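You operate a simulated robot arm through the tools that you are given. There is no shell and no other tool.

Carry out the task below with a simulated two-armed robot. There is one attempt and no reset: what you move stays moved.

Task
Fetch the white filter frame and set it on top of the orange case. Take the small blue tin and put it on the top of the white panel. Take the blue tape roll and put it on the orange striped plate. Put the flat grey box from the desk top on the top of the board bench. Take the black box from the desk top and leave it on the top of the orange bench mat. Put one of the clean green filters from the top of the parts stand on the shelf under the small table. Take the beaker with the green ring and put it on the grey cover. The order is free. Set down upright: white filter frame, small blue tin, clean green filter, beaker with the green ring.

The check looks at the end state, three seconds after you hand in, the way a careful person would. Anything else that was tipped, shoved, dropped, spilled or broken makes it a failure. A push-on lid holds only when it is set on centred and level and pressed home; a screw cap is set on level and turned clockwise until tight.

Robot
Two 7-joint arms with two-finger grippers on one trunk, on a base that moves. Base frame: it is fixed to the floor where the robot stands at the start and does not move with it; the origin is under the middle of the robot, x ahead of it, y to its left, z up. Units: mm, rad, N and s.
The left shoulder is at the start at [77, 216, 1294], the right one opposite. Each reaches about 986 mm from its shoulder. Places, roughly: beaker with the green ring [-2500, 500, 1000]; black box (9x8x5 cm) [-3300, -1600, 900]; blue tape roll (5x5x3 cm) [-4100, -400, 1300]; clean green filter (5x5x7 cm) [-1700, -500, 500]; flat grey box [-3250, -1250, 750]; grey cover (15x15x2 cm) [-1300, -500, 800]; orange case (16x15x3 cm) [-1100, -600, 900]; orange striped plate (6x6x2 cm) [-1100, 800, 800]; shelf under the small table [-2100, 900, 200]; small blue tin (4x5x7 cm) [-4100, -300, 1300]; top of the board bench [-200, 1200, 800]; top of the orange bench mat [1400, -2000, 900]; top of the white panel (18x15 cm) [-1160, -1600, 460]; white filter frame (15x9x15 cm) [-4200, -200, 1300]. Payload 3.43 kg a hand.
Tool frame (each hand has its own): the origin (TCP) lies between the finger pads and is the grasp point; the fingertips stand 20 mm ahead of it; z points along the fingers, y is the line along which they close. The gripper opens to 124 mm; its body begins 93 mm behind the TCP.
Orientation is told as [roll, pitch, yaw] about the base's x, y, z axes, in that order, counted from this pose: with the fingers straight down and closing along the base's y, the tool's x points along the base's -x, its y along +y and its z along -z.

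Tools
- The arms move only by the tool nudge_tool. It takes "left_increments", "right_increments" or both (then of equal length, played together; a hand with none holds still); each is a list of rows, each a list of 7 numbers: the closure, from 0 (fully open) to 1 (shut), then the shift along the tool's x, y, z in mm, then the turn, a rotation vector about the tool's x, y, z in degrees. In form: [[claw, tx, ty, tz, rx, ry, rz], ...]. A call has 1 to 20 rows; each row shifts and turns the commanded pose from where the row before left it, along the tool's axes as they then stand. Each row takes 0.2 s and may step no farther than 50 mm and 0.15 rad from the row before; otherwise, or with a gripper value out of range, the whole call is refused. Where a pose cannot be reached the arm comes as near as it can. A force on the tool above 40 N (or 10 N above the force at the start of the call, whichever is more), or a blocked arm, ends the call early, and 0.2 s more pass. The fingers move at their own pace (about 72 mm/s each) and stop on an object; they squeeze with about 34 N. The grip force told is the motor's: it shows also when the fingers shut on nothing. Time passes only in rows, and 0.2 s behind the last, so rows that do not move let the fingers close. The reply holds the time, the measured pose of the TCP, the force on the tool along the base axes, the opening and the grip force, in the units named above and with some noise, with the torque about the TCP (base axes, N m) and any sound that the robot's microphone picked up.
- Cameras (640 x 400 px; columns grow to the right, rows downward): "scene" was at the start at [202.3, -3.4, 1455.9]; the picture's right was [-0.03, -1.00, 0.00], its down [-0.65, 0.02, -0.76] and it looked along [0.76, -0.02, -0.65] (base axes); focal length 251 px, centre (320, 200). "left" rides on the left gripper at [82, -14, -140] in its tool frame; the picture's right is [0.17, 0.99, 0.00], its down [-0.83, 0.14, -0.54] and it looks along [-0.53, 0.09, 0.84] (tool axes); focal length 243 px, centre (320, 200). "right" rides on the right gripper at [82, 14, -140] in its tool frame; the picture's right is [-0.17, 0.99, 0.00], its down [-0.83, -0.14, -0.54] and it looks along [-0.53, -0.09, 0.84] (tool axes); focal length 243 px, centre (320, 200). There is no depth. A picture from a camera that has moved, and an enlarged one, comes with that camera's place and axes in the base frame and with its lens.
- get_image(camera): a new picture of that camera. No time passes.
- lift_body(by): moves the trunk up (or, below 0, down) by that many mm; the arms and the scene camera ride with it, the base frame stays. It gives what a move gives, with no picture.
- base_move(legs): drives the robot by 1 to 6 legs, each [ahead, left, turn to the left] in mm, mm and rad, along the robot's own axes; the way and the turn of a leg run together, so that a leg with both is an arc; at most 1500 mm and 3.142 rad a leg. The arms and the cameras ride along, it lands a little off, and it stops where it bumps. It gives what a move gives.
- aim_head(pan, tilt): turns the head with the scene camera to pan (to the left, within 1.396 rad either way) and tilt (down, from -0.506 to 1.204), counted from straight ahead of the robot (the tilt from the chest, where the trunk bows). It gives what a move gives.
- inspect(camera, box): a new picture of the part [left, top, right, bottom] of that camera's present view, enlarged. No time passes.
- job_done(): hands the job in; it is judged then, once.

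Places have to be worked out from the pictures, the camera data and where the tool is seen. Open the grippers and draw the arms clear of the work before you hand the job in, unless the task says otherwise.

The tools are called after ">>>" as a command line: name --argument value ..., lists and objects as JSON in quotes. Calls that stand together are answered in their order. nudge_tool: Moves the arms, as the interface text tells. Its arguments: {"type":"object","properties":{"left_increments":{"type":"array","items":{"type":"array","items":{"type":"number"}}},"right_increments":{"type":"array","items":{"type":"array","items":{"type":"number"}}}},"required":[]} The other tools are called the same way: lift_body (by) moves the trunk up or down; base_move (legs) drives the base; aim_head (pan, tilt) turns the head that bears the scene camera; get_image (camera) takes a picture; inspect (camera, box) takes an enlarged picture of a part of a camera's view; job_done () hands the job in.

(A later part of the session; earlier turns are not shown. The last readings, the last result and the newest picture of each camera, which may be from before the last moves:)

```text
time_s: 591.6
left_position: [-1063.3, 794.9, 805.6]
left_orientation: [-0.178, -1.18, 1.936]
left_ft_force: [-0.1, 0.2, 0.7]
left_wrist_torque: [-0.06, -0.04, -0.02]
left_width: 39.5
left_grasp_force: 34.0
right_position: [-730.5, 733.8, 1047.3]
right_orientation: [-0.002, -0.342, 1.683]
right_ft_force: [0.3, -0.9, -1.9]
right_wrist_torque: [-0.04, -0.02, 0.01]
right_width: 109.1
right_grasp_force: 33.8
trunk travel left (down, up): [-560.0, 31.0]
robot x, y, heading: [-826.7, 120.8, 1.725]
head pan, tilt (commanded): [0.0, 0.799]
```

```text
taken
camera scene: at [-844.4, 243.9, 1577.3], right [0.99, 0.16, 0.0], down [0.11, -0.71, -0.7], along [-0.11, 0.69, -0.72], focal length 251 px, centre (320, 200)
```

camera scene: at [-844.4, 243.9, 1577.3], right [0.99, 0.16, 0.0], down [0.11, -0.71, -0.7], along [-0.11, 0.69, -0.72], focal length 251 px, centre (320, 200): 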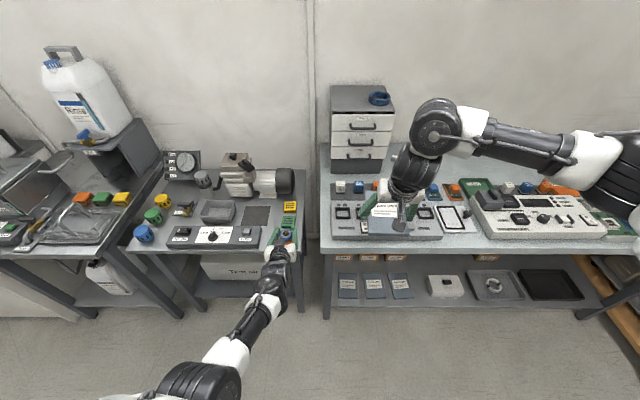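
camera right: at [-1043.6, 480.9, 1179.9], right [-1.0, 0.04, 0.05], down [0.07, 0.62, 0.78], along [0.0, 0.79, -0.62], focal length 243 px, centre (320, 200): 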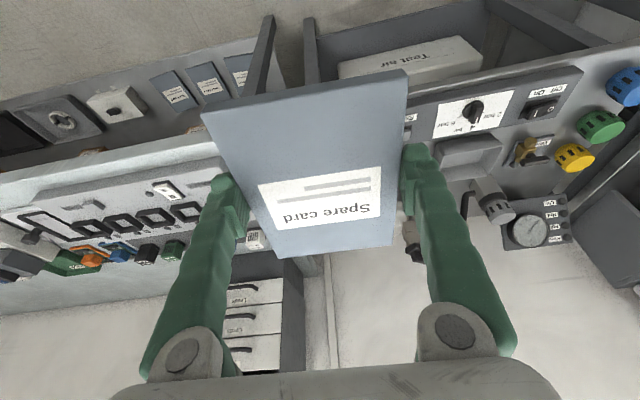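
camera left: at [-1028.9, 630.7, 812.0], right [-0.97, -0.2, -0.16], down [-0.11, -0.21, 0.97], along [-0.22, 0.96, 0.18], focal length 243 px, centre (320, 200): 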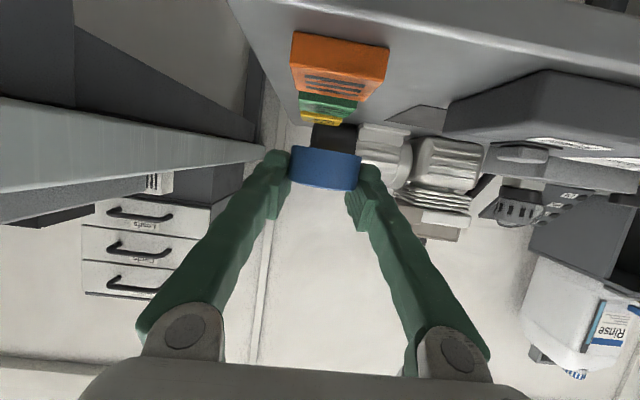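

Orientation over-corrected (the twist was only the limit). I undo that rotation.

>>> nudge_tool --left_increments '[[1, -2, 0, -1, 1, 0, 2.4], [1, 0, 0, 0, 1, 0, 2.4], [1, 0, 0, 0, 0, 0, 0]]'

>>> inspect --camera "left" --box '[240, 60, 420, 200]'

>>> inspect --camera "scene" --box '[250, 200, 330, 260]'

```text
time_s: 592.4
left_position: [-1064.3, 795.2, 805.3]
left_orientation: [-0.006, -1.187, 1.712]
left_ft_force: [0.0, 0.4, 0.5]
left_wrist_torque: [-0.01, 0.0, -0.03]
left_width: 39.8
left_grasp_force: 33.9
right_position: [-728.6, 734.3, 1045.2]
right_orientation: [-0.003, -0.339, 1.683]
right_ft_force: [-0.4, -0.4, -1.6]
right_wrist_torque: [-0.02, 0.03, 0.04]
right_width: 108.6
right_grasp_force: 34.1
trunk travel left (down, up): [-560.0, 31.0]
robot x, y, heading: [-825.2, 118.1, 1.726]
head pan, tilt (commanded): [0.0, 0.799]
```

```text
2.86 times, centred on (330, 130) of left
camera zoom: at [-1028.4, 637.1, 781.5], right [-0.97, -0.2, -0.16], down [-0.11, -0.21, 0.97], along [-0.22, 0.96, 0.18], focal length 693 px, centre (291, 400)
```

zoom: 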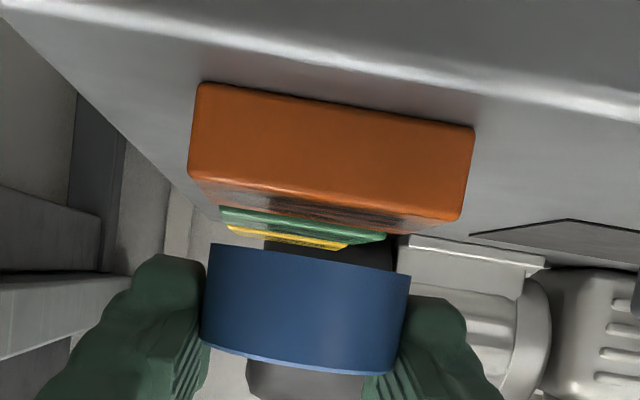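

```text
6.67 times, centred on (290, 230) of scene
camera zoom: at [-843.9, 244.4, 1577.3], right [0.99, 0.16, 0.0], down [0.11, -0.71, -0.7], along [-0.11, 0.69, -0.72], focal length 1673 px, centre (520, 0)
```

zoom: 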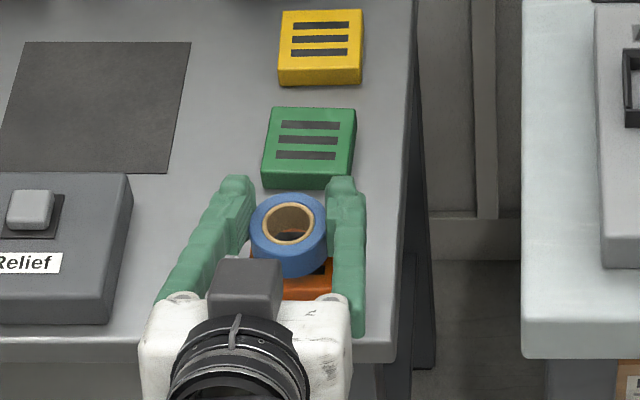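

Level again and aligned within ~3 mm. I shift right 2, ahead 2, and lower in small steps until contact.

>>> nudge_tool --left_increments '[[1, 3, -2, 3.4, 0, 0, 0], [1, 2.8, 0, 1.1, 0, 0, 0], [1, 1.9, 0, 0.75, 0, 0, 0], [1, 0, 0, 0, 0, 0, 0]]'

>>> inspect --camera "left" --box '[240, 60, 420, 200]'

```text
time_s: 593.4
left_position: [-1062.0, 796.5, 797.7]
left_orientation: [-0.007, -1.189, 1.715]
left_ft_force: [0.4, 0.2, -0.6]
left_wrist_torque: [-0.04, -0.02, -0.02]
left_width: 39.9
left_grasp_force: 33.7
right_position: [-730.3, 734.3, 1044.3]
right_orientation: [-0.004, -0.34, 1.683]
right_ft_force: [-0.3, -0.8, -1.4]
right_wrist_torque: [0.0, 0.0, -0.01]
right_width: 108.7
right_grasp_force: 34.1
trunk travel left (down, up): [-560.0, 31.0]
robot x, y, heading: [-822.3, 123.4, 1.726]
head pan, tilt (commanded): [0.0, 0.799]
```

```text
2.86 times, centred on (330, 130) of left
camera zoom: at [-1026.8, 639.2, 773.0], right [-0.97, -0.2, -0.16], down [-0.11, -0.21, 0.97], along [-0.22, 0.96, 0.18], focal length 693 px, centre (291, 400)
```

zoom: 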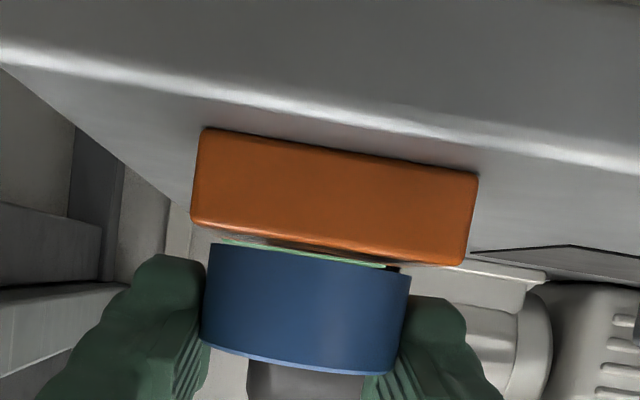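

Nearly down; continue in 2 mm steps.

>>> nudge_tool --left_increments '[[1, 1.9, 0.5, 0.75, 0, 0, 0], [1, 1.9, 0.5, 0.75, 0, 0, 0], [1, 0, 0, 0, 0, 0, 0]]'

>>> inspect --camera "left" --box '[240, 60, 420, 200]'

```text
time_s: 594.2
left_position: [-1062.4, 797.1, 795.8]
left_orientation: [-0.006, -1.191, 1.713]
left_ft_force: [-0.7, 0.6, 4.6]
left_wrist_torque: [0.01, -0.08, 0.03]
left_width: 39.5
left_grasp_force: 34.4
right_position: [-729.7, 733.0, 1045.4]
right_orientation: [-0.003, -0.34, 1.684]
right_ft_force: [-0.2, 0.1, 0.3]
right_wrist_torque: [-0.04, -0.02, 0.01]
right_width: 108.5
right_grasp_force: 34.9
trunk travel left (down, up): [-560.0, 31.0]
robot x, y, heading: [-823.7, 120.8, 1.726]
head pan, tilt (commanded): [0.0, 0.799]
```

```text
2.86 times, centred on (330, 130) of left
camera zoom: at [-1027.5, 639.7, 770.1], right [-0.97, -0.2, -0.16], down [-0.11, -0.21, 0.97], along [-0.22, 0.96, 0.18], focal length 693 px, centre (291, 400)
```

zoom: 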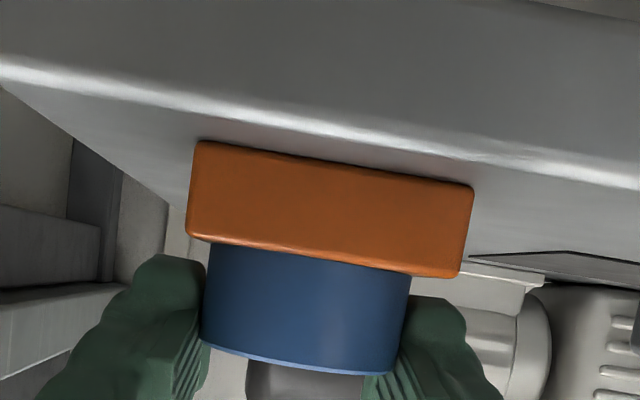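

Contact (≈5 N): the tape sits on the plate. I open the fingers and withdraw.

>>> nudge_tool --left_increments '[[0.8, 0, 0, 0, 0, 0, 0], [0.55, 0, 0, 0, 0, 0, 0], [0.5, 0, 0, 0, 0, 0, 0], [0.5, 8, 0, -20, 0, 0, 0], [0.5, 13, 0, -32, 0, 0, 0], [0.5, 15, 0, -37, 0, 0, 0]]'

>>> inspect --camera "scene" --box '[250, 190, 330, 260]'

>>> get_image --camera "left"

```text
time_s: 595.6
left_position: [-1051.8, 701.3, 794.7]
left_orientation: [-0.007, -1.188, 1.714]
left_ft_force: [0.7, 0.0, -0.2]
left_wrist_torque: [-0.03, 0.02, -0.03]
left_width: 61.9
left_grasp_force: 0.0
right_position: [-728.6, 733.4, 1045.5]
right_orientation: [-0.003, -0.339, 1.682]
right_ft_force: [-0.4, 0.2, -0.8]
right_wrist_torque: [-0.02, -0.02, -0.03]
right_width: 108.9
right_grasp_force: 33.4
trunk travel left (down, up): [-560.0, 31.0]
robot x, y, heading: [-820.7, 122.7, 1.727]
head pan, tilt (commanded): [0.0, 0.799]
```

```text
5.71 times, centred on (290, 225) of scene
camera zoom: at [-844.0, 242.6, 1577.4], right [0.99, 0.15, 0.0], down [0.11, -0.71, -0.7], along [-0.11, 0.69, -0.72], focal length 1434 px, centre (491, 57)
```

zoom: 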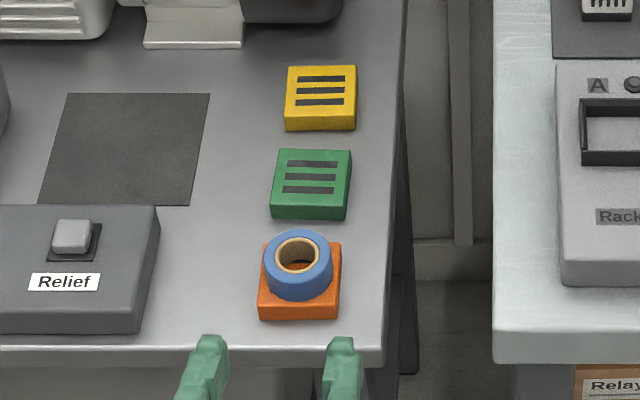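

```text
taken
camera left: at [-1017.1, 543.8, 769.6], right [-0.97, -0.2, -0.16], down [-0.11, -0.21, 0.97], along [-0.22, 0.96, 0.18], focal length 243 px, centre (320, 200)
```

left: 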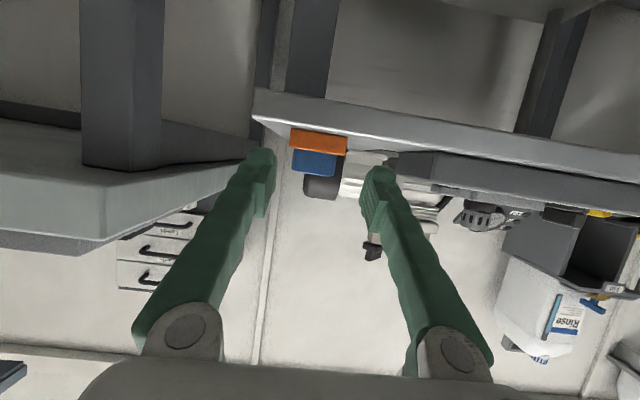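

The tape sits neatly on the orange plate. Now the card: I back off a little, raise the left hand, and strafe right to view the board bench top.

>>> base_move --legs '[[-100, 0, 0]]'

>>> nudge_tool --left_increments '[[0.5, -37, 0, -15, 0, 0, 0], [0.5, -37, 0, -15, 0, 0, 0], [0.5, -37, 0, -15, 0, 0, 0], [0.5, -37, 0, -15, 0, 0, 0], [0.5, -37, 0, -15, 0, 0, 0], [0.5, -37, 0, -15, 0, 0, 0], [0.5, -37, 0, -15, 0, 0, 0], [0.5, -37, 0, -15, 0, 0, 0]]'

>>> lift_body --by 30

>>> base_move --legs '[[0, -450, 0]]'

>>> get_image --camera "scene"

```text
time_s: 596.8
left_position: [-1036.6, 606.7, 793.3]
left_orientation: [-0.004, -1.188, 1.711]
left_ft_force: [0.0, 1.0, 0.6]
left_wrist_torque: [0.0, 0.0, 0.01]
left_width: 62.0
left_grasp_force: 0.1
right_position: [-714.6, 638.1, 1045.9]
right_orientation: [-0.004, -0.337, 1.683]
right_ft_force: [-0.6, -0.6, -1.8]
right_wrist_torque: [-0.01, -0.04, 0.0]
right_width: 109.0
right_grasp_force: 33.8
trunk travel left (down, up): [-560.0, 31.0]
robot x, y, heading: [-809.5, 23.7, 1.723]
head pan, tilt (commanded): [0.0, 0.799]
```

```text
time_s: 598.8
left_position: [-1079.2, 593.1, 1086.3]
left_orientation: [0.283, -1.151, 1.45]
left_ft_force: [0.4, -0.5, -0.1]
left_wrist_torque: [0.0, 0.0, 0.0]
left_width: 62.3
left_grasp_force: 0.0
right_position: [-714.6, 637.4, 1045.2]
right_orientation: [-0.003, -0.336, 1.683]
right_ft_force: [-0.2, 1.2, -1.1]
right_wrist_torque: [0.02, 0.01, 0.01]
right_width: 108.7
right_grasp_force: 34.5
trunk travel left (down, up): [-560.0, 31.0]
robot x, y, heading: [-805.0, 19.8, 1.73]
head pan, tilt (commanded): [0.0, 0.799]
stopped in row 8 (left hand): the arm was blocked; the commanded pose is now the measured one
```

```text
time_s: 599.6
left_position: [-1074.0, 593.4, 1115.8]
left_orientation: [0.267, -1.153, 1.459]
left_ft_force: [-0.2, -0.8, 0.0]
left_wrist_torque: [0.03, -0.01, 0.0]
left_width: 62.2
left_grasp_force: 0.1
right_position: [-713.5, 635.6, 1074.0]
right_orientation: [-0.005, -0.335, 1.683]
right_ft_force: [-0.3, -0.4, -0.4]
right_wrist_torque: [-0.01, 0.01, 0.02]
right_width: 108.6
right_grasp_force: 34.3
trunk travel left (down, up): [-590.0, 1.0]
robot x, y, heading: [-807.0, 21.4, 1.725]
head pan, tilt (commanded): [0.0, 0.799]
```

```text
time_s: 606.1
left_position: [-628.7, 663.3, 1117.5]
left_orientation: [0.274, -1.152, 1.45]
left_ft_force: [0.1, 0.5, 0.6]
left_wrist_torque: [0.02, 0.0, 0.0]
left_width: 62.0
left_grasp_force: 0.0
right_position: [-268.0, 703.7, 1075.2]
right_orientation: [-0.003, -0.338, 1.676]
right_ft_force: [-0.2, -0.3, -0.5]
right_wrist_torque: [-0.06, 0.01, 0.0]
right_width: 108.7
right_grasp_force: 34.0
trunk travel left (down, up): [-590.0, 1.0]
robot x, y, heading: [-367.6, 90.3, 1.719]
head pan, tilt (commanded): [0.0, 0.799]
```

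```text
taken
camera scene: at [-380.1, 176.4, 1606.6], right [0.99, 0.15, 0.0], down [0.11, -0.71, -0.7], along [-0.1, 0.69, -0.72], focal length 251 px, centre (320, 200)
```

scene: 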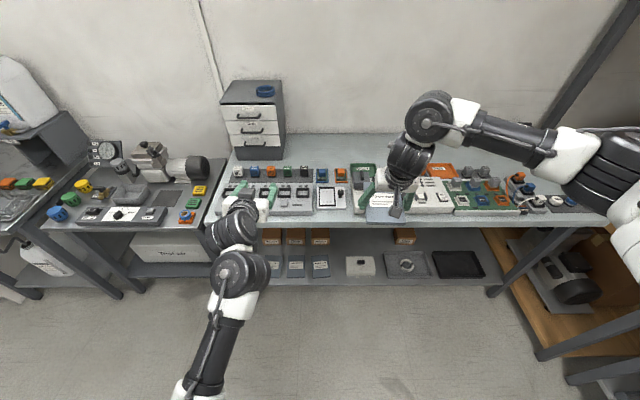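

I zoom in on the board bench's top to find a free spot for the card.

>>> inspect --camera "scene" --box '[200, 120, 400, 240]'

>>> inspect --camera "scene" --box '[380, 120, 620, 240]'

```text
3.20 times, centred on (300, 180) of scene
camera zoom: at [-380.1, 176.4, 1606.6], right [0.99, 0.15, 0.0], down [0.11, -0.71, -0.7], along [-0.1, 0.69, -0.72], focal length 803 px, centre (384, 264)
```

zoom: 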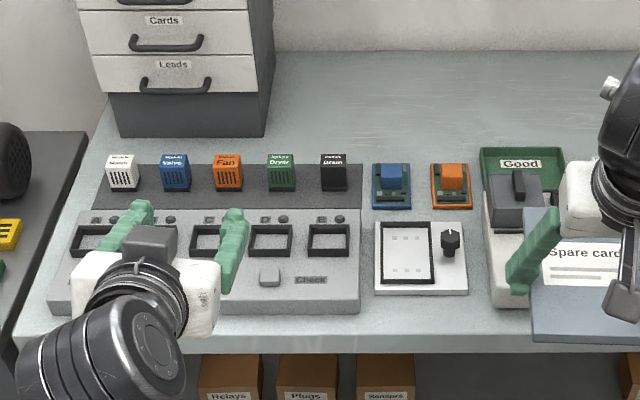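

```text
2.67 times, centred on (500, 180) of scene
camera zoom: at [-380.1, 176.4, 1606.6], right [0.99, 0.15, 0.0], down [0.11, -0.71, -0.7], along [-0.1, 0.69, -0.72], focal length 669 px, centre (-160, 253)
```

zoom: 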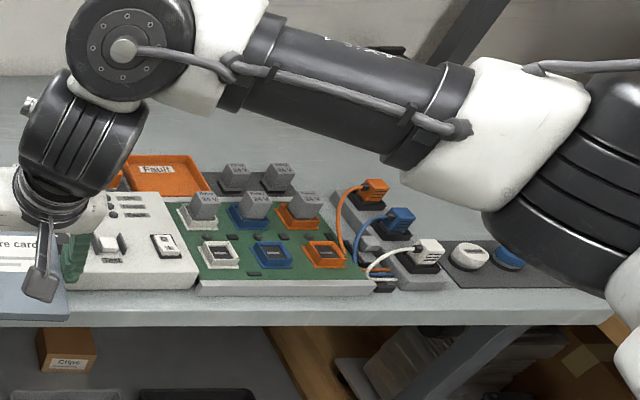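

The strip behind the devices (right of the drawer cabinet) is free: around (-400,1320). I drive up to the bench (ahead 370, left 38).

>>> base_move --legs '[[370, 38, 0]]'

>>> aim_head --pan 0 --tilt 0.75

>>> get_image --camera "scene"

>>> get_image --camera "right"

```text
time_s: 608.9
left_position: [-719.4, 1022.5, 1117.6]
left_orientation: [0.273, -1.154, 1.448]
left_ft_force: [-0.1, 0.6, -0.4]
left_wrist_torque: [0.0, 0.0, 0.05]
left_width: 61.9
left_grasp_force: 0.1
right_position: [-359.4, 1063.3, 1075.7]
right_orientation: [-0.004, -0.339, 1.674]
right_ft_force: [0.2, -0.4, -0.8]
right_wrist_torque: [-0.01, 0.01, -0.05]
right_width: 108.7
right_grasp_force: 34.2
trunk travel left (down, up): [-590.0, 1.0]
robot x, y, heading: [-457.8, 449.3, 1.719]
head pan, tilt (commanded): [0.0, 0.799]
```

```text
time_s: 609.5
left_position: [-720.3, 1023.7, 1117.7]
left_orientation: [0.272, -1.154, 1.45]
left_ft_force: [-0.2, 0.9, -0.7]
left_wrist_torque: [-0.01, 0.01, 0.01]
left_width: 61.9
left_grasp_force: 0.1
right_position: [-359.2, 1063.5, 1074.8]
right_orientation: [-0.003, -0.34, 1.674]
right_ft_force: [-0.4, -0.1, -0.9]
right_wrist_torque: [-0.02, 0.05, -0.01]
right_width: 108.8
right_grasp_force: 34.0
trunk travel left (down, up): [-590.0, 1.0]
robot x, y, heading: [-459.0, 451.8, 1.716]
head pan, tilt (commanded): [0.0, 0.75]
```

```text
taken
camera scene: at [-472.3, 538.5, 1610.6], right [0.99, 0.15, 0.0], down [0.1, -0.67, -0.73], along [-0.11, 0.72, -0.68], focal length 251 px, centre (320, 200)
```

scene: 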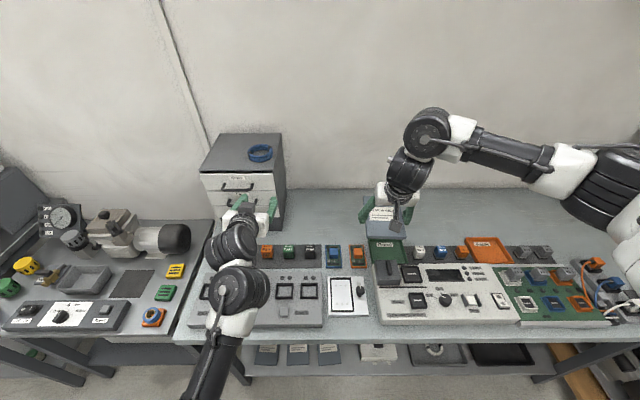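

```text
taken
camera right: at [-359.4, 939.2, 1179.8], right [-1.0, 0.06, 0.05], down [0.07, 0.62, 0.78], along [0.01, 0.79, -0.62], focal length 243 px, centre (320, 200)
```

right: 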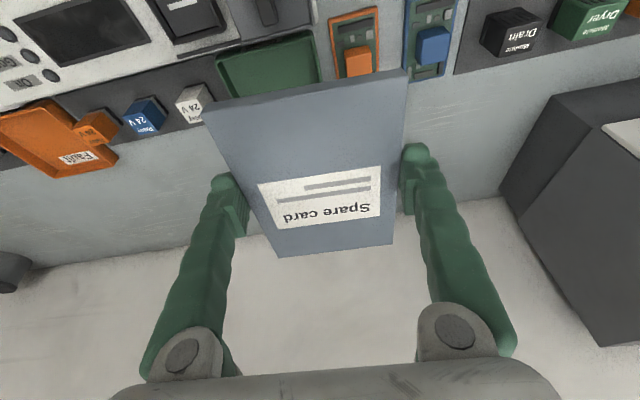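

There is ample free bench from y≈1140 to the wall. I extend the right hand ahead 197 mm and restore the pitch at which the card was gripped (so it lies flat).

>>> nudge_tool --right_increments '[[1, -37.2, 0, 13.1, 0, 0, 0], [1, -37.2, 0, 13.1, 0, 0, 0], [1, -37.2, 0, 13.1, 0, 0, 0], [1, -37.2, 0, 13.1, 0, 0, 0], [1, -37.2, 0, 13.1, 0, 0, 0], [1, 0, 0, 0, 0, 2.6, 0], [1, 0, 0, 0, 0, 2.5, 0]]'

>>> get_image --camera "scene"

>>> get_image --camera "right"

```text
time_s: 611.1
left_position: [-723.8, 1021.3, 1118.2]
left_orientation: [0.266, -1.155, 1.454]
left_ft_force: [-0.5, -0.4, -0.2]
left_wrist_torque: [0.0, -0.02, -0.09]
left_width: 62.0
left_grasp_force: 0.0
right_position: [-382.5, 1262.7, 1078.6]
right_orientation: [-0.014, -0.278, 1.677]
right_ft_force: [-1.2, 0.1, -1.2]
right_wrist_torque: [-0.01, -0.04, -0.01]
right_width: 108.7
right_grasp_force: 33.5
right hand out of reach, approached as far as the arm can: row 7
trunk travel left (down, up): [-590.0, 1.0]
robot x, y, heading: [-461.5, 452.3, 1.72]
head pan, tilt (commanded): [0.0, 0.75]
```

```text
taken
camera scene: at [-476.0, 536.7, 1610.7], right [0.99, 0.15, 0.0], down [0.1, -0.67, -0.73], along [-0.11, 0.72, -0.68], focal length 251 px, centre (320, 200)
```

scene: 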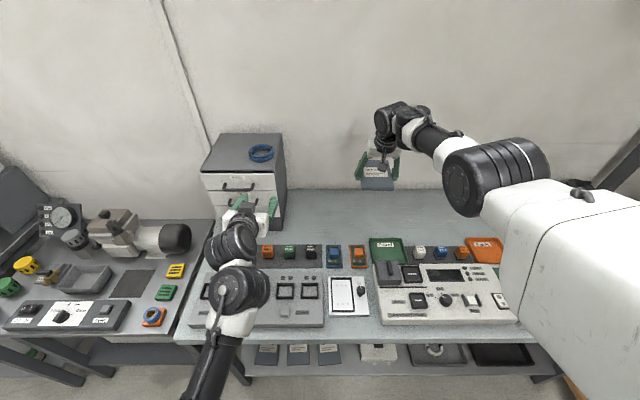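

```text
taken
camera right: at [-384.2, 1144.7, 1190.3], right [-1.0, 0.06, 0.03], down [0.06, 0.66, 0.75], along [0.02, 0.75, -0.66], focal length 243 px, centre (320, 200)
```

right: 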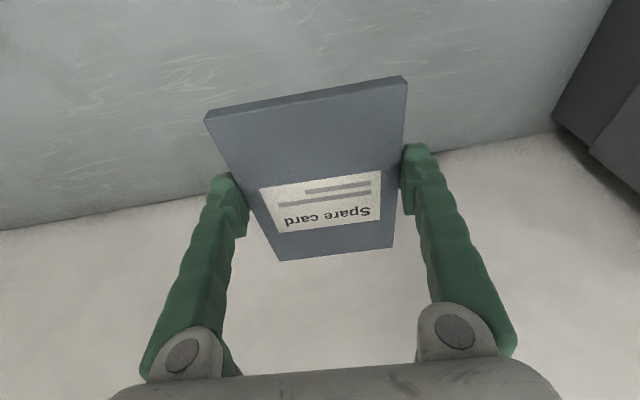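

Over the free area. I lower the trunk 120 mm.

>>> lift_body --by -120

>>> get_image --camera "scene"

>>> get_image --camera "right"

```text
time_s: 612.0
left_position: [-726.5, 1012.4, 1026.7]
left_orientation: [0.303, -1.115, 1.419]
left_ft_force: [0.0, 0.2, 0.3]
left_wrist_torque: [0.01, 0.03, 0.01]
left_width: 62.1
left_grasp_force: 0.0
right_position: [-374.3, 1223.2, 869.1]
right_orientation: [-0.01, -0.059, 1.68]
right_ft_force: [3.1, -8.6, 18.9]
right_wrist_torque: [-0.45, 1.25, 0.54]
right_width: 110.1
right_grasp_force: 33.9
trunk travel left (down, up): [-521.0, 70.0]
robot x, y, heading: [-456.1, 452.3, 1.717]
head pan, tilt (commanded): [0.0, 0.75]
stopped: the force on the tool passed its limit at 147 N (the readings are from after the stop); the commanded pose is now the measured one
```

```text
taken
camera scene: at [-483.1, 608.3, 1534.4], right [0.99, 0.15, 0.0], down [0.1, -0.67, -0.73], along [-0.11, 0.73, -0.68], focal length 251 px, centre (320, 200)
```

scene: 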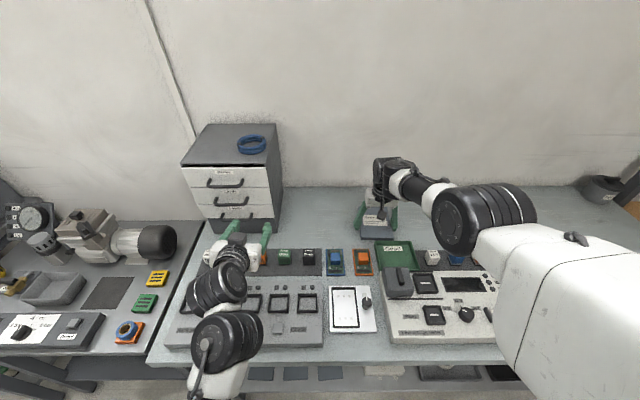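

```text
taken
camera right: at [-379.3, 1132.7, 1003.3], right [-1.0, 0.06, 0.0], down [0.05, 0.81, 0.59], along [0.03, 0.59, -0.81], focal length 243 px, centre (320, 200)
```

right: 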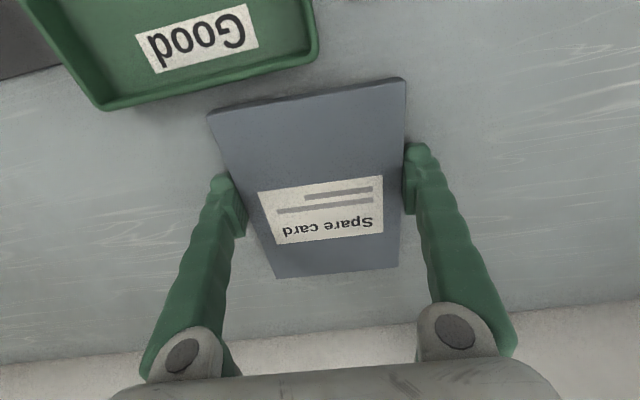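

The trunk bow carried the hand down more than expected, and the card's far edge touched the bench (top ≈830). I raise 40 mm and restore the hand pitch.

>>> lift_body --by 40

>>> nudge_tool --right_increments '[[1, 0, 0, 0, 0, -5.4, 0], [1, 0, 0, 0, 0, -5.4, 0], [1, 0, 0, 0, 0, 0, 0]]'

>>> get_image --camera "right"

>>> get_image --camera "scene"

```text
time_s: 612.8
left_position: [-723.8, 1015.9, 1065.5]
left_orientation: [0.295, -1.112, 1.427]
left_ft_force: [-0.7, 0.0, -0.5]
left_wrist_torque: [0.01, -0.01, -0.03]
left_width: 62.1
left_grasp_force: 0.0
right_position: [-377.6, 1252.6, 986.0]
right_orientation: [-0.006, -0.16, 1.678]
right_ft_force: [-0.3, 1.2, -1.6]
right_wrist_torque: [-0.02, -0.01, 0.02]
right_width: 110.0
right_grasp_force: 34.2
trunk travel left (down, up): [-561.0, 30.0]
robot x, y, heading: [-458.3, 448.3, 1.723]
head pan, tilt (commanded): [0.0, 0.75]
```

```text
time_s: 613.6
left_position: [-726.6, 1015.5, 1067.4]
left_orientation: [0.298, -1.116, 1.421]
left_ft_force: [-1.2, 0.0, 0.5]
left_wrist_torque: [-0.01, -0.03, -0.06]
left_width: 61.9
left_grasp_force: 0.0
right_position: [-380.3, 1254.0, 989.2]
right_orientation: [-0.007, -0.355, 1.681]
right_ft_force: [-0.3, 0.2, -1.2]
right_wrist_torque: [-0.01, -0.01, 0.02]
right_width: 109.8
right_grasp_force: 34.4
trunk travel left (down, up): [-561.0, 30.0]
robot x, y, heading: [-455.4, 450.4, 1.716]
head pan, tilt (commanded): [0.0, 0.75]
```

```text
taken
camera right: at [-379.3, 1128.2, 1091.5], right [-1.0, 0.05, 0.05], down [0.07, 0.6, 0.79], along [0.01, 0.8, -0.6], focal length 243 px, centre (320, 200)
```

right: 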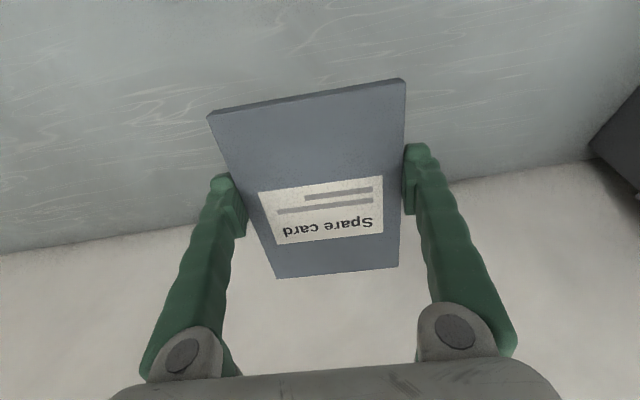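

```text
taken
camera scene: at [-477.9, 576.9, 1581.9], right [0.99, 0.15, 0.0], down [0.1, -0.68, -0.73], along [-0.11, 0.72, -0.68], focal length 251 px, centre (320, 200)
```

scene: 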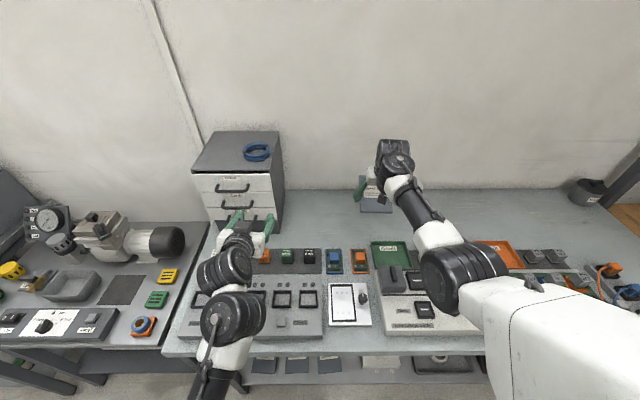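

I move the base 40 mm closer and draw the hand back ~60 mm (less stretch), restoring pitch ≈-0.25.

>>> base_move --legs '[[40, 0, 0]]'

>>> nudge_tool --right_increments '[[1, 28, 0, -9, 0, 3, 0], [1, 28, 0, -9, 0, 3, 0], [1, 0, 0, 0, 0, 0, 0]]'

>>> get_image --camera "right"

```text
time_s: 614.6
left_position: [-729.4, 1051.5, 1068.5]
left_orientation: [0.3, -1.118, 1.418]
left_ft_force: [0.7, 0.3, 0.4]
left_wrist_torque: [0.01, -0.02, 0.0]
left_width: 62.1
left_grasp_force: 0.0
right_position: [-384.4, 1290.6, 992.3]
right_orientation: [-0.007, -0.357, 1.679]
right_ft_force: [-0.2, -0.2, -0.8]
right_wrist_torque: [-0.01, 0.0, -0.02]
right_width: 110.1
right_grasp_force: 33.7
trunk travel left (down, up): [-561.0, 30.0]
robot x, y, heading: [-466.7, 486.9, 1.714]
head pan, tilt (commanded): [0.0, 0.75]
```

```text
time_s: 615.4
left_position: [-731.1, 1056.4, 1065.8]
left_orientation: [0.299, -1.114, 1.424]
left_ft_force: [-0.5, 1.0, 0.0]
left_wrist_torque: [0.01, 0.0, 0.01]
left_width: 61.9
left_grasp_force: 0.0
right_position: [-377.8, 1235.4, 989.0]
right_orientation: [-0.007, -0.248, 1.68]
right_ft_force: [-0.9, -0.3, -1.8]
right_wrist_torque: [-0.04, 0.0, 0.01]
right_width: 109.9
right_grasp_force: 34.2
trunk travel left (down, up): [-561.0, 30.0]
robot x, y, heading: [-463.5, 487.6, 1.722]
head pan, tilt (commanded): [0.0, 0.75]
```

```text
taken
camera right: at [-379.6, 1121.1, 1103.9], right [-1.0, 0.05, 0.03], down [0.06, 0.68, 0.73], along [0.02, 0.73, -0.69], focal length 243 px, centre (320, 200)
```

right: 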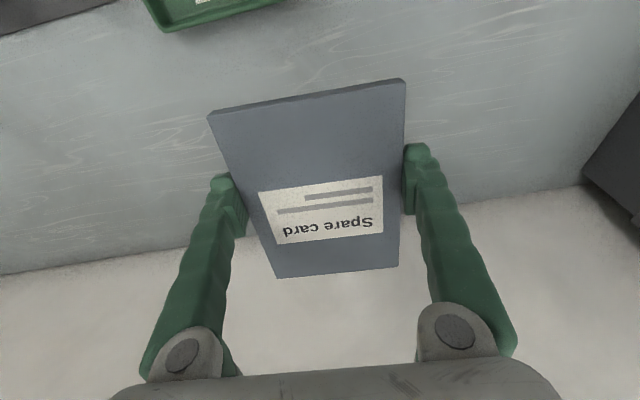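

The bump tilted the card ≈6° in the grip; I compensate with the hand pitch (+5.5°) and lower 95 mm.

>>> nudge_tool --right_increments '[[1, 0, 0, 0, 0, 2.8, 0], [1, 0, 0, 0, 0, 2.7, 0], [1, 4.8, 0, 31.3, 0, 0, 0], [1, 4.8, 0, 31.3, 0, 0, 0], [1, 4.8, 0, 31.3, 0, 0, 0]]'

>>> get_image --camera "right"

>>> inspect --camera "scene" --box '[320, 140, 460, 260]'

```text
time_s: 616.6
left_position: [-729.9, 1054.4, 1066.1]
left_orientation: [0.299, -1.115, 1.421]
left_ft_force: [0.8, 0.7, 0.2]
left_wrist_torque: [0.0, -0.01, 0.0]
left_width: 62.0
left_grasp_force: 0.1
right_position: [-379.6, 1233.8, 893.7]
right_orientation: [-0.005, -0.154, 1.678]
right_ft_force: [-0.4, -0.9, -1.3]
right_wrist_torque: [-0.05, 0.01, 0.05]
right_width: 109.8
right_grasp_force: 34.0
trunk travel left (down, up): [-561.0, 30.0]
robot x, y, heading: [-464.8, 489.6, 1.715]
head pan, tilt (commanded): [0.0, 0.75]
```

```text
taken
camera right: at [-381.9, 1131.6, 1019.1], right [-1.0, 0.06, 0.02], down [0.06, 0.75, 0.66], along [0.02, 0.66, -0.75], focal length 243 px, centre (320, 200)
```

right: 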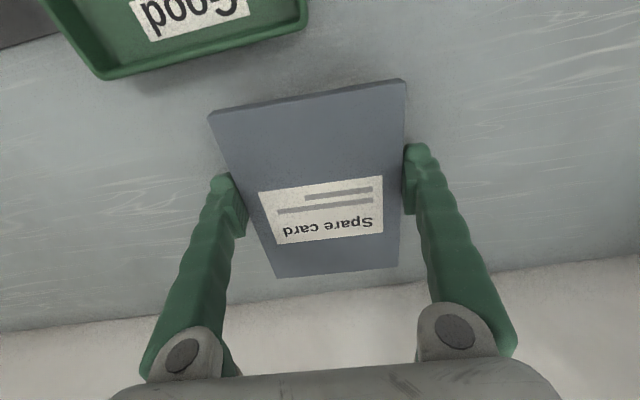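

```text
3.33 times, centred on (390, 200) of scene
camera zoom: at [-483.5, 615.8, 1581.9], right [0.99, 0.15, 0.0], down [0.1, -0.68, -0.73], along [-0.11, 0.72, -0.68], focal length 836 px, centre (87, 200)
```

zoom: 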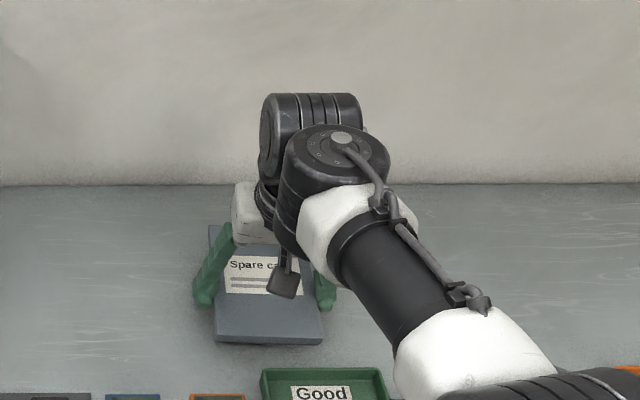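

The card's near edge would be close to the green tray, so I move 32 mm further ahead, then lower to about 860.

>>> nudge_tool --right_increments '[[1, -31.6, 0, 4.8, 0, 0, 0], [1, 2.6, 0, 17, 0, 0, 0]]'

>>> get_image --camera "right"

```text
time_s: 617.2
left_position: [-729.6, 1054.3, 1066.7]
left_orientation: [0.3, -1.116, 1.42]
left_ft_force: [-0.4, 0.3, -0.1]
left_wrist_torque: [0.01, 0.01, 0.01]
left_width: 62.2
left_grasp_force: 0.0
right_position: [-378.6, 1254.3, 882.7]
right_orientation: [-0.005, -0.156, 1.679]
right_ft_force: [1.5, -0.5, -1.2]
right_wrist_torque: [-0.02, 0.03, -0.03]
right_width: 110.1
right_grasp_force: 34.1
right hand out of reach, approached as far as the arm can: row 1, 2
trunk travel left (down, up): [-561.0, 30.0]
robot x, y, heading: [-466.1, 492.4, 1.715]
head pan, tilt (commanded): [0.0, 0.75]
```

```text
taken
camera right: at [-380.5, 1150.0, 1007.9], right [-1.0, 0.06, 0.02], down [0.06, 0.75, 0.66], along [0.02, 0.66, -0.75], focal length 243 px, centre (320, 200)
```

right: 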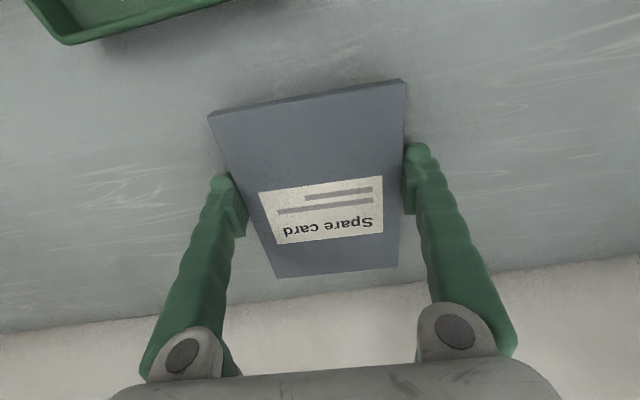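

At the reach limit; I lower by the trunk in small steps.

>>> lift_body --by -8

>>> lift_body --by -5

>>> get_image --camera "right"

```text
time_s: 617.7
left_position: [-729.7, 1053.3, 1059.0]
left_orientation: [0.302, -1.114, 1.421]
left_ft_force: [0.7, 0.2, 0.1]
left_wrist_torque: [-0.01, 0.02, 0.0]
left_width: 62.2
left_grasp_force: 0.1
right_position: [-378.2, 1251.7, 872.9]
right_orientation: [-0.006, -0.154, 1.679]
right_ft_force: [0.6, -2.6, 6.2]
right_wrist_torque: [-0.54, -0.06, 0.0]
right_width: 109.8
right_grasp_force: 33.8
trunk travel left (down, up): [-553.0, 38.0]
robot x, y, heading: [-464.3, 486.2, 1.719]
head pan, tilt (commanded): [0.0, 0.75]
```

```text
time_s: 618.3
left_position: [-730.5, 1052.9, 1054.5]
left_orientation: [0.301, -1.116, 1.421]
left_ft_force: [-0.9, -0.2, 0.3]
left_wrist_torque: [-0.03, 0.03, -0.01]
left_width: 62.0
left_grasp_force: 0.1
right_position: [-379.8, 1253.8, 870.9]
right_orientation: [-0.007, -0.159, 1.677]
right_ft_force: [1.4, 1.3, 20.9]
right_wrist_torque: [-1.3, -0.13, 0.04]
right_width: 110.0
right_grasp_force: 34.0
trunk travel left (down, up): [-548.0, 43.0]
robot x, y, heading: [-462.9, 491.1, 1.717]
head pan, tilt (commanded): [0.0, 0.75]
```

```text
taken
camera right: at [-381.8, 1150.4, 996.3], right [-1.0, 0.06, 0.02], down [0.06, 0.75, 0.66], along [0.02, 0.66, -0.75], focal length 243 px, centre (320, 200)
```

right: 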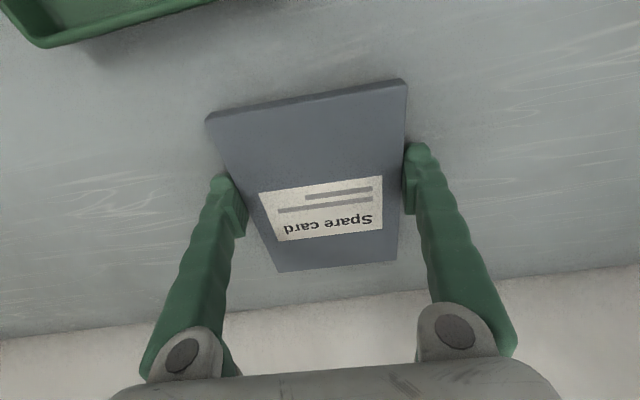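

Contact is at the near edge (card ≈3° near-edge down). I lift 4 mm, tilt the hand +3°, and lower again.

>>> lift_body --by 5

>>> nudge_tool --right_increments '[[1, 0, 0, 0, 0, 3, 0], [1, 0, 0, 0, 0, 0, 0]]'

>>> lift_body --by -4

>>> get_image --camera "right"

```text
time_s: 618.8
left_position: [-729.5, 1054.0, 1058.5]
left_orientation: [0.298, -1.113, 1.42]
left_ft_force: [0.5, 0.1, -1.2]
left_wrist_torque: [-0.01, -0.01, -0.02]
left_width: 61.9
left_grasp_force: 0.1
right_position: [-379.1, 1252.3, 871.5]
right_orientation: [-0.007, -0.151, 1.678]
right_ft_force: [-0.1, 0.3, -0.5]
right_wrist_torque: [-0.03, 0.0, -0.04]
right_width: 109.8
right_grasp_force: 33.8
trunk travel left (down, up): [-553.0, 38.0]
robot x, y, heading: [-469.7, 488.1, 1.714]
head pan, tilt (commanded): [0.0, 0.75]
```

```text
time_s: 619.4
left_position: [-731.2, 1054.3, 1058.9]
left_orientation: [0.301, -1.115, 1.421]
left_ft_force: [0.5, 0.9, -0.1]
left_wrist_torque: [-0.03, 0.01, 0.01]
left_width: 62.0
left_grasp_force: 0.0
right_position: [-377.0, 1246.8, 874.4]
right_orientation: [-0.004, -0.1, 1.681]
right_ft_force: [0.2, -0.4, -0.9]
right_wrist_torque: [0.0, 0.02, -0.03]
right_width: 109.7
right_grasp_force: 34.2
right hand out of reach, approached as far as the arm can: row 1
trunk travel left (down, up): [-553.0, 38.0]
robot x, y, heading: [-462.7, 488.6, 1.713]
head pan, tilt (commanded): [0.0, 0.75]
```

```text
time_s: 620.0
left_position: [-730.4, 1053.1, 1055.1]
left_orientation: [0.298, -1.117, 1.42]
left_ft_force: [0.4, -0.2, -0.7]
left_wrist_torque: [0.02, 0.0, -0.02]
left_width: 61.8
left_grasp_force: 0.1
right_position: [-376.6, 1247.2, 871.7]
right_orientation: [-0.005, -0.101, 1.677]
right_ft_force: [0.9, -1.5, 4.5]
right_wrist_torque: [0.46, 0.1, 0.07]
right_width: 109.9
right_grasp_force: 34.5
trunk travel left (down, up): [-549.0, 42.0]
robot x, y, heading: [-462.8, 490.1, 1.713]
head pan, tilt (commanded): [0.0, 0.75]
```

```text
taken
camera right: at [-381.0, 1151.3, 1002.8], right [-1.0, 0.06, 0.01], down [0.05, 0.78, 0.62], along [0.03, 0.62, -0.78], focal length 243 px, centre (320, 200)
```

right: 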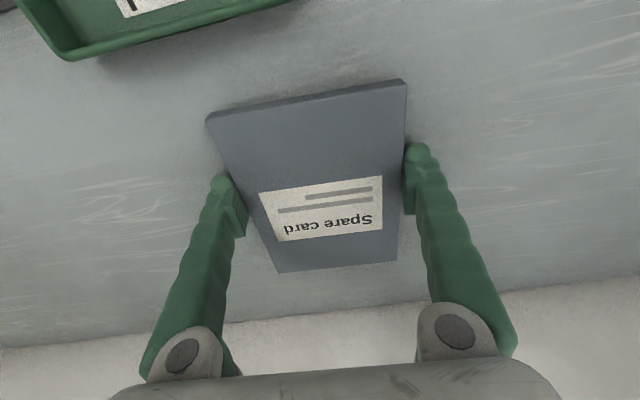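

Now the far edge touches: nearly flat. I tilt back 1.4° and press down 2 mm.

>>> nudge_tool --right_increments '[[1, 0, 0, 0, 0, -1.4, 0], [1, 0, 0, 0, 0, 0, 0]]'

>>> lift_body --by -2

```text
time_s: 620.5
left_position: [-730.7, 1053.6, 1053.6]
left_orientation: [0.298, -1.116, 1.42]
left_ft_force: [0.0, 0.4, -0.1]
left_wrist_torque: [0.0, -0.01, 0.02]
left_width: 62.3
left_grasp_force: 0.0
right_position: [-376.7, 1247.3, 870.4]
right_orientation: [-0.007, -0.124, 1.68]
right_ft_force: [0.8, -0.2, -1.0]
right_wrist_torque: [0.0, 0.04, 0.01]
right_width: 109.6
right_grasp_force: 33.8
trunk travel left (down, up): [-549.0, 42.0]
robot x, y, heading: [-460.7, 486.0, 1.718]
head pan, tilt (commanded): [0.0, 0.75]
```

```text
time_s: 621.1
left_position: [-729.8, 1054.4, 1052.5]
left_orientation: [0.297, -1.115, 1.422]
left_ft_force: [-0.2, 1.1, 0.0]
left_wrist_torque: [0.01, 0.0, -0.02]
left_width: 62.0
left_grasp_force: 0.1
right_position: [-377.7, 1247.0, 869.9]
right_orientation: [-0.007, -0.126, 1.678]
right_ft_force: [1.0, -1.2, 4.9]
right_wrist_torque: [-0.18, 0.13, 0.04]
right_width: 109.8
right_grasp_force: 34.1
trunk travel left (down, up): [-547.0, 44.0]
robot x, y, heading: [-462.5, 488.0, 1.715]
head pan, tilt (commanded): [0.0, 0.75]
```

Flat contact (≈6 N, small torque). I open the gripper fully and raise.

>>> nudge_tool --right_increments '[[0.05, 0, 0, 0, 0, 0, 0], [0, 0, 0, 0, 0, 0, 0], [0, 0, 0, 0, 0, 0, 0]]'

>>> get_image --camera "right"

```text
time_s: 621.9
left_position: [-730.4, 1055.7, 1052.1]
left_orientation: [0.298, -1.115, 1.42]
left_ft_force: [0.2, 0.1, -0.9]
left_wrist_torque: [0.01, 0.01, 0.0]
left_width: 62.0
left_grasp_force: 0.0
right_position: [-376.5, 1247.4, 869.3]
right_orientation: [-0.007, -0.125, 1.68]
right_ft_force: [-0.6, 0.6, -0.2]
right_wrist_torque: [-0.01, -0.01, 0.0]
right_width: 124.2
right_grasp_force: 0.1
trunk travel left (down, up): [-547.0, 44.0]
robot x, y, heading: [-462.8, 487.1, 1.72]
head pan, tilt (commanded): [0.0, 0.75]
```

```text
taken
camera right: at [-380.6, 1148.3, 997.7], right [-1.0, 0.06, 0.01], down [0.05, 0.77, 0.64], along [0.03, 0.64, -0.77], focal length 243 px, centre (320, 200)
```

right: 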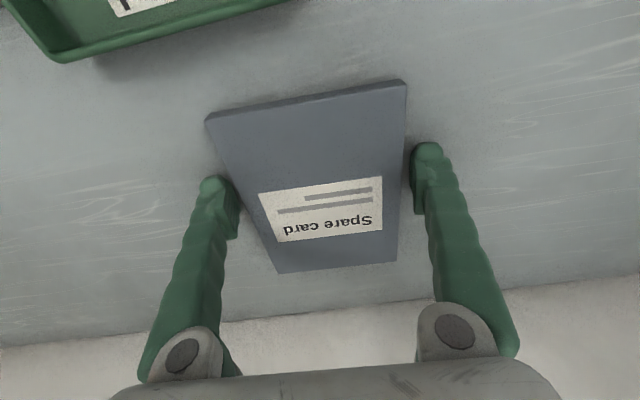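

Released on the bench. I raise the trunk 43 mm, then lift and draw the hand back.

>>> lift_body --by 43

>>> nudge_tool --right_increments '[[0, -4, 0, -35, 0, 0, 0], [0, -4, 0, -35, 0, 0, 0], [0, 20, 0, -35, 0, 0, 0], [0, 40, 0, -15, 0, 0, 0], [0, 40, 0, -15, 0, 0, 0], [0, 40, 0, -10, 0, 0, 0]]'

>>> get_image --camera "scene"

>>> get_image --camera "right"

```text
time_s: 622.7
left_position: [-730.4, 1053.6, 1093.1]
left_orientation: [0.298, -1.112, 1.42]
left_ft_force: [0.1, -0.1, -0.7]
left_wrist_torque: [0.06, 0.0, -0.01]
left_width: 61.9
left_grasp_force: 0.1
right_position: [-381.3, 1274.1, 987.9]
right_orientation: [-0.001, -0.232, 1.677]
right_ft_force: [-0.1, 0.2, -0.9]
right_wrist_torque: [0.02, 0.0, 0.0]
right_width: 124.0
right_grasp_force: 0.1
trunk travel left (down, up): [-590.0, 1.0]
robot x, y, heading: [-463.9, 489.4, 1.715]
head pan, tilt (commanded): [0.0, 0.75]
```

```text
time_s: 624.1
left_position: [-730.8, 1053.9, 1096.1]
left_orientation: [0.299, -1.115, 1.421]
left_ft_force: [0.4, 0.7, -0.5]
left_wrist_torque: [0.0, 0.02, 0.02]
left_width: 62.1
left_grasp_force: 0.0
right_position: [-361.3, 1117.3, 1099.1]
right_orientation: [-0.002, -0.23, 1.657]
right_ft_force: [-3.4, -6.5, 0.8]
right_wrist_torque: [0.8, -0.57, -0.13]
right_width: 123.5
right_grasp_force: 0.2
trunk travel left (down, up): [-590.0, 1.0]
robot x, y, heading: [-464.6, 490.9, 1.715]
head pan, tilt (commanded): [0.0, 0.75]
```

```text
taken
camera scene: at [-477.6, 577.7, 1610.4], right [0.99, 0.15, 0.0], down [0.1, -0.67, -0.73], along [-0.11, 0.72, -0.68], focal length 251 px, centre (320, 200)
```

scene: 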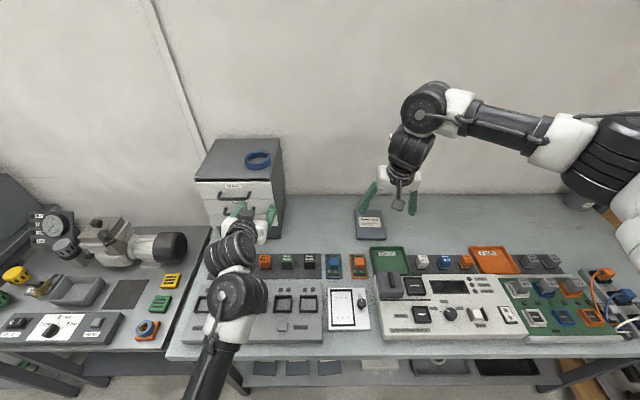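

```text
taken
camera right: at [-364.4, 1005.0, 1217.3], right [-1.0, 0.07, 0.04], down [0.08, 0.69, 0.72], along [0.03, 0.72, -0.7], focal length 243 px, centre (320, 200)
```

right: 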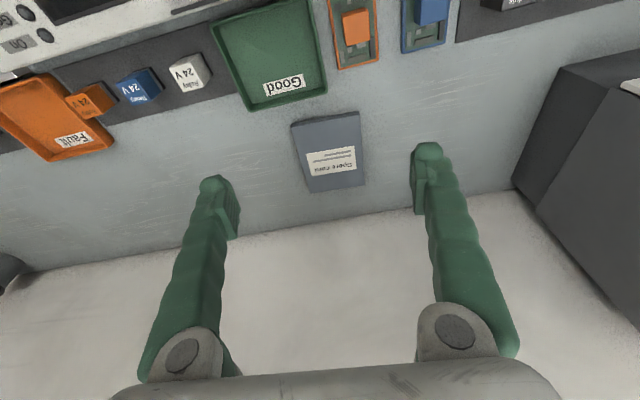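

The card lies flat on the board bench. Last: the black box. I back away and strafe left along the corridor, then turn to face the far wall.

>>> base_move --legs '[[-380, 0, 0], [0, 1450, 0], [0, 700, 0], [0, 0, 1.56]]'

>>> aim_head --pan 0.2 --tilt 0.55

>>> get_image --camera "scene"

```text
time_s: 660.7
left_position: [-3108.6, -447.7, 1095.0]
left_orientation: [0.299, -1.115, 2.998]
left_ft_force: [0.5, 0.3, 0.3]
left_wrist_torque: [0.02, 0.04, -0.02]
left_width: 62.0
left_grasp_force: 0.0
right_position: [-3170.1, -80.5, 1101.1]
right_orientation: [-0.002, -0.234, -3.029]
right_ft_force: [-0.5, 0.0, 0.9]
right_wrist_torque: [0.03, 0.01, -0.02]
right_width: 123.9
right_grasp_force: 0.0
trunk travel left (down, up): [-590.0, 1.0]
robot x, y, heading: [-2547.6, -176.5, -2.994]
head pan, tilt (commanded): [0.0, 0.75]
```

```text
time_s: 661.4
left_position: [-3108.1, -447.8, 1096.0]
left_orientation: [0.297, -1.115, 2.997]
left_ft_force: [0.0, 0.1, 0.8]
left_wrist_torque: [0.0, 0.03, -0.02]
left_width: 61.8
left_grasp_force: 0.0
right_position: [-3171.6, -82.0, 1100.4]
right_orientation: [-0.002, -0.235, -3.031]
right_ft_force: [-0.1, -0.3, 0.0]
right_wrist_torque: [-0.04, -0.02, -0.02]
right_width: 124.1
right_grasp_force: 0.1
trunk travel left (down, up): [-590.0, 1.0]
robot x, y, heading: [-2547.1, -180.7, -2.987]
head pan, tilt (commanded): [0.201, 0.55]
```

```text
taken
camera scene: at [-2638.2, -212.1, 1627.6], right [-0.34, 0.94, 0.0], down [0.49, 0.18, -0.85], along [-0.8, -0.29, -0.52], focal length 251 px, centre (320, 200)
```

scene: 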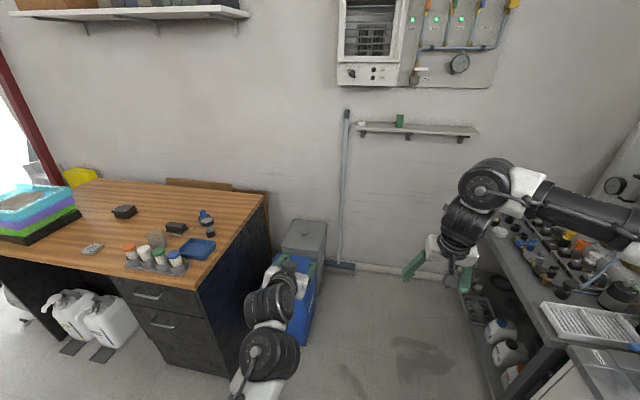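

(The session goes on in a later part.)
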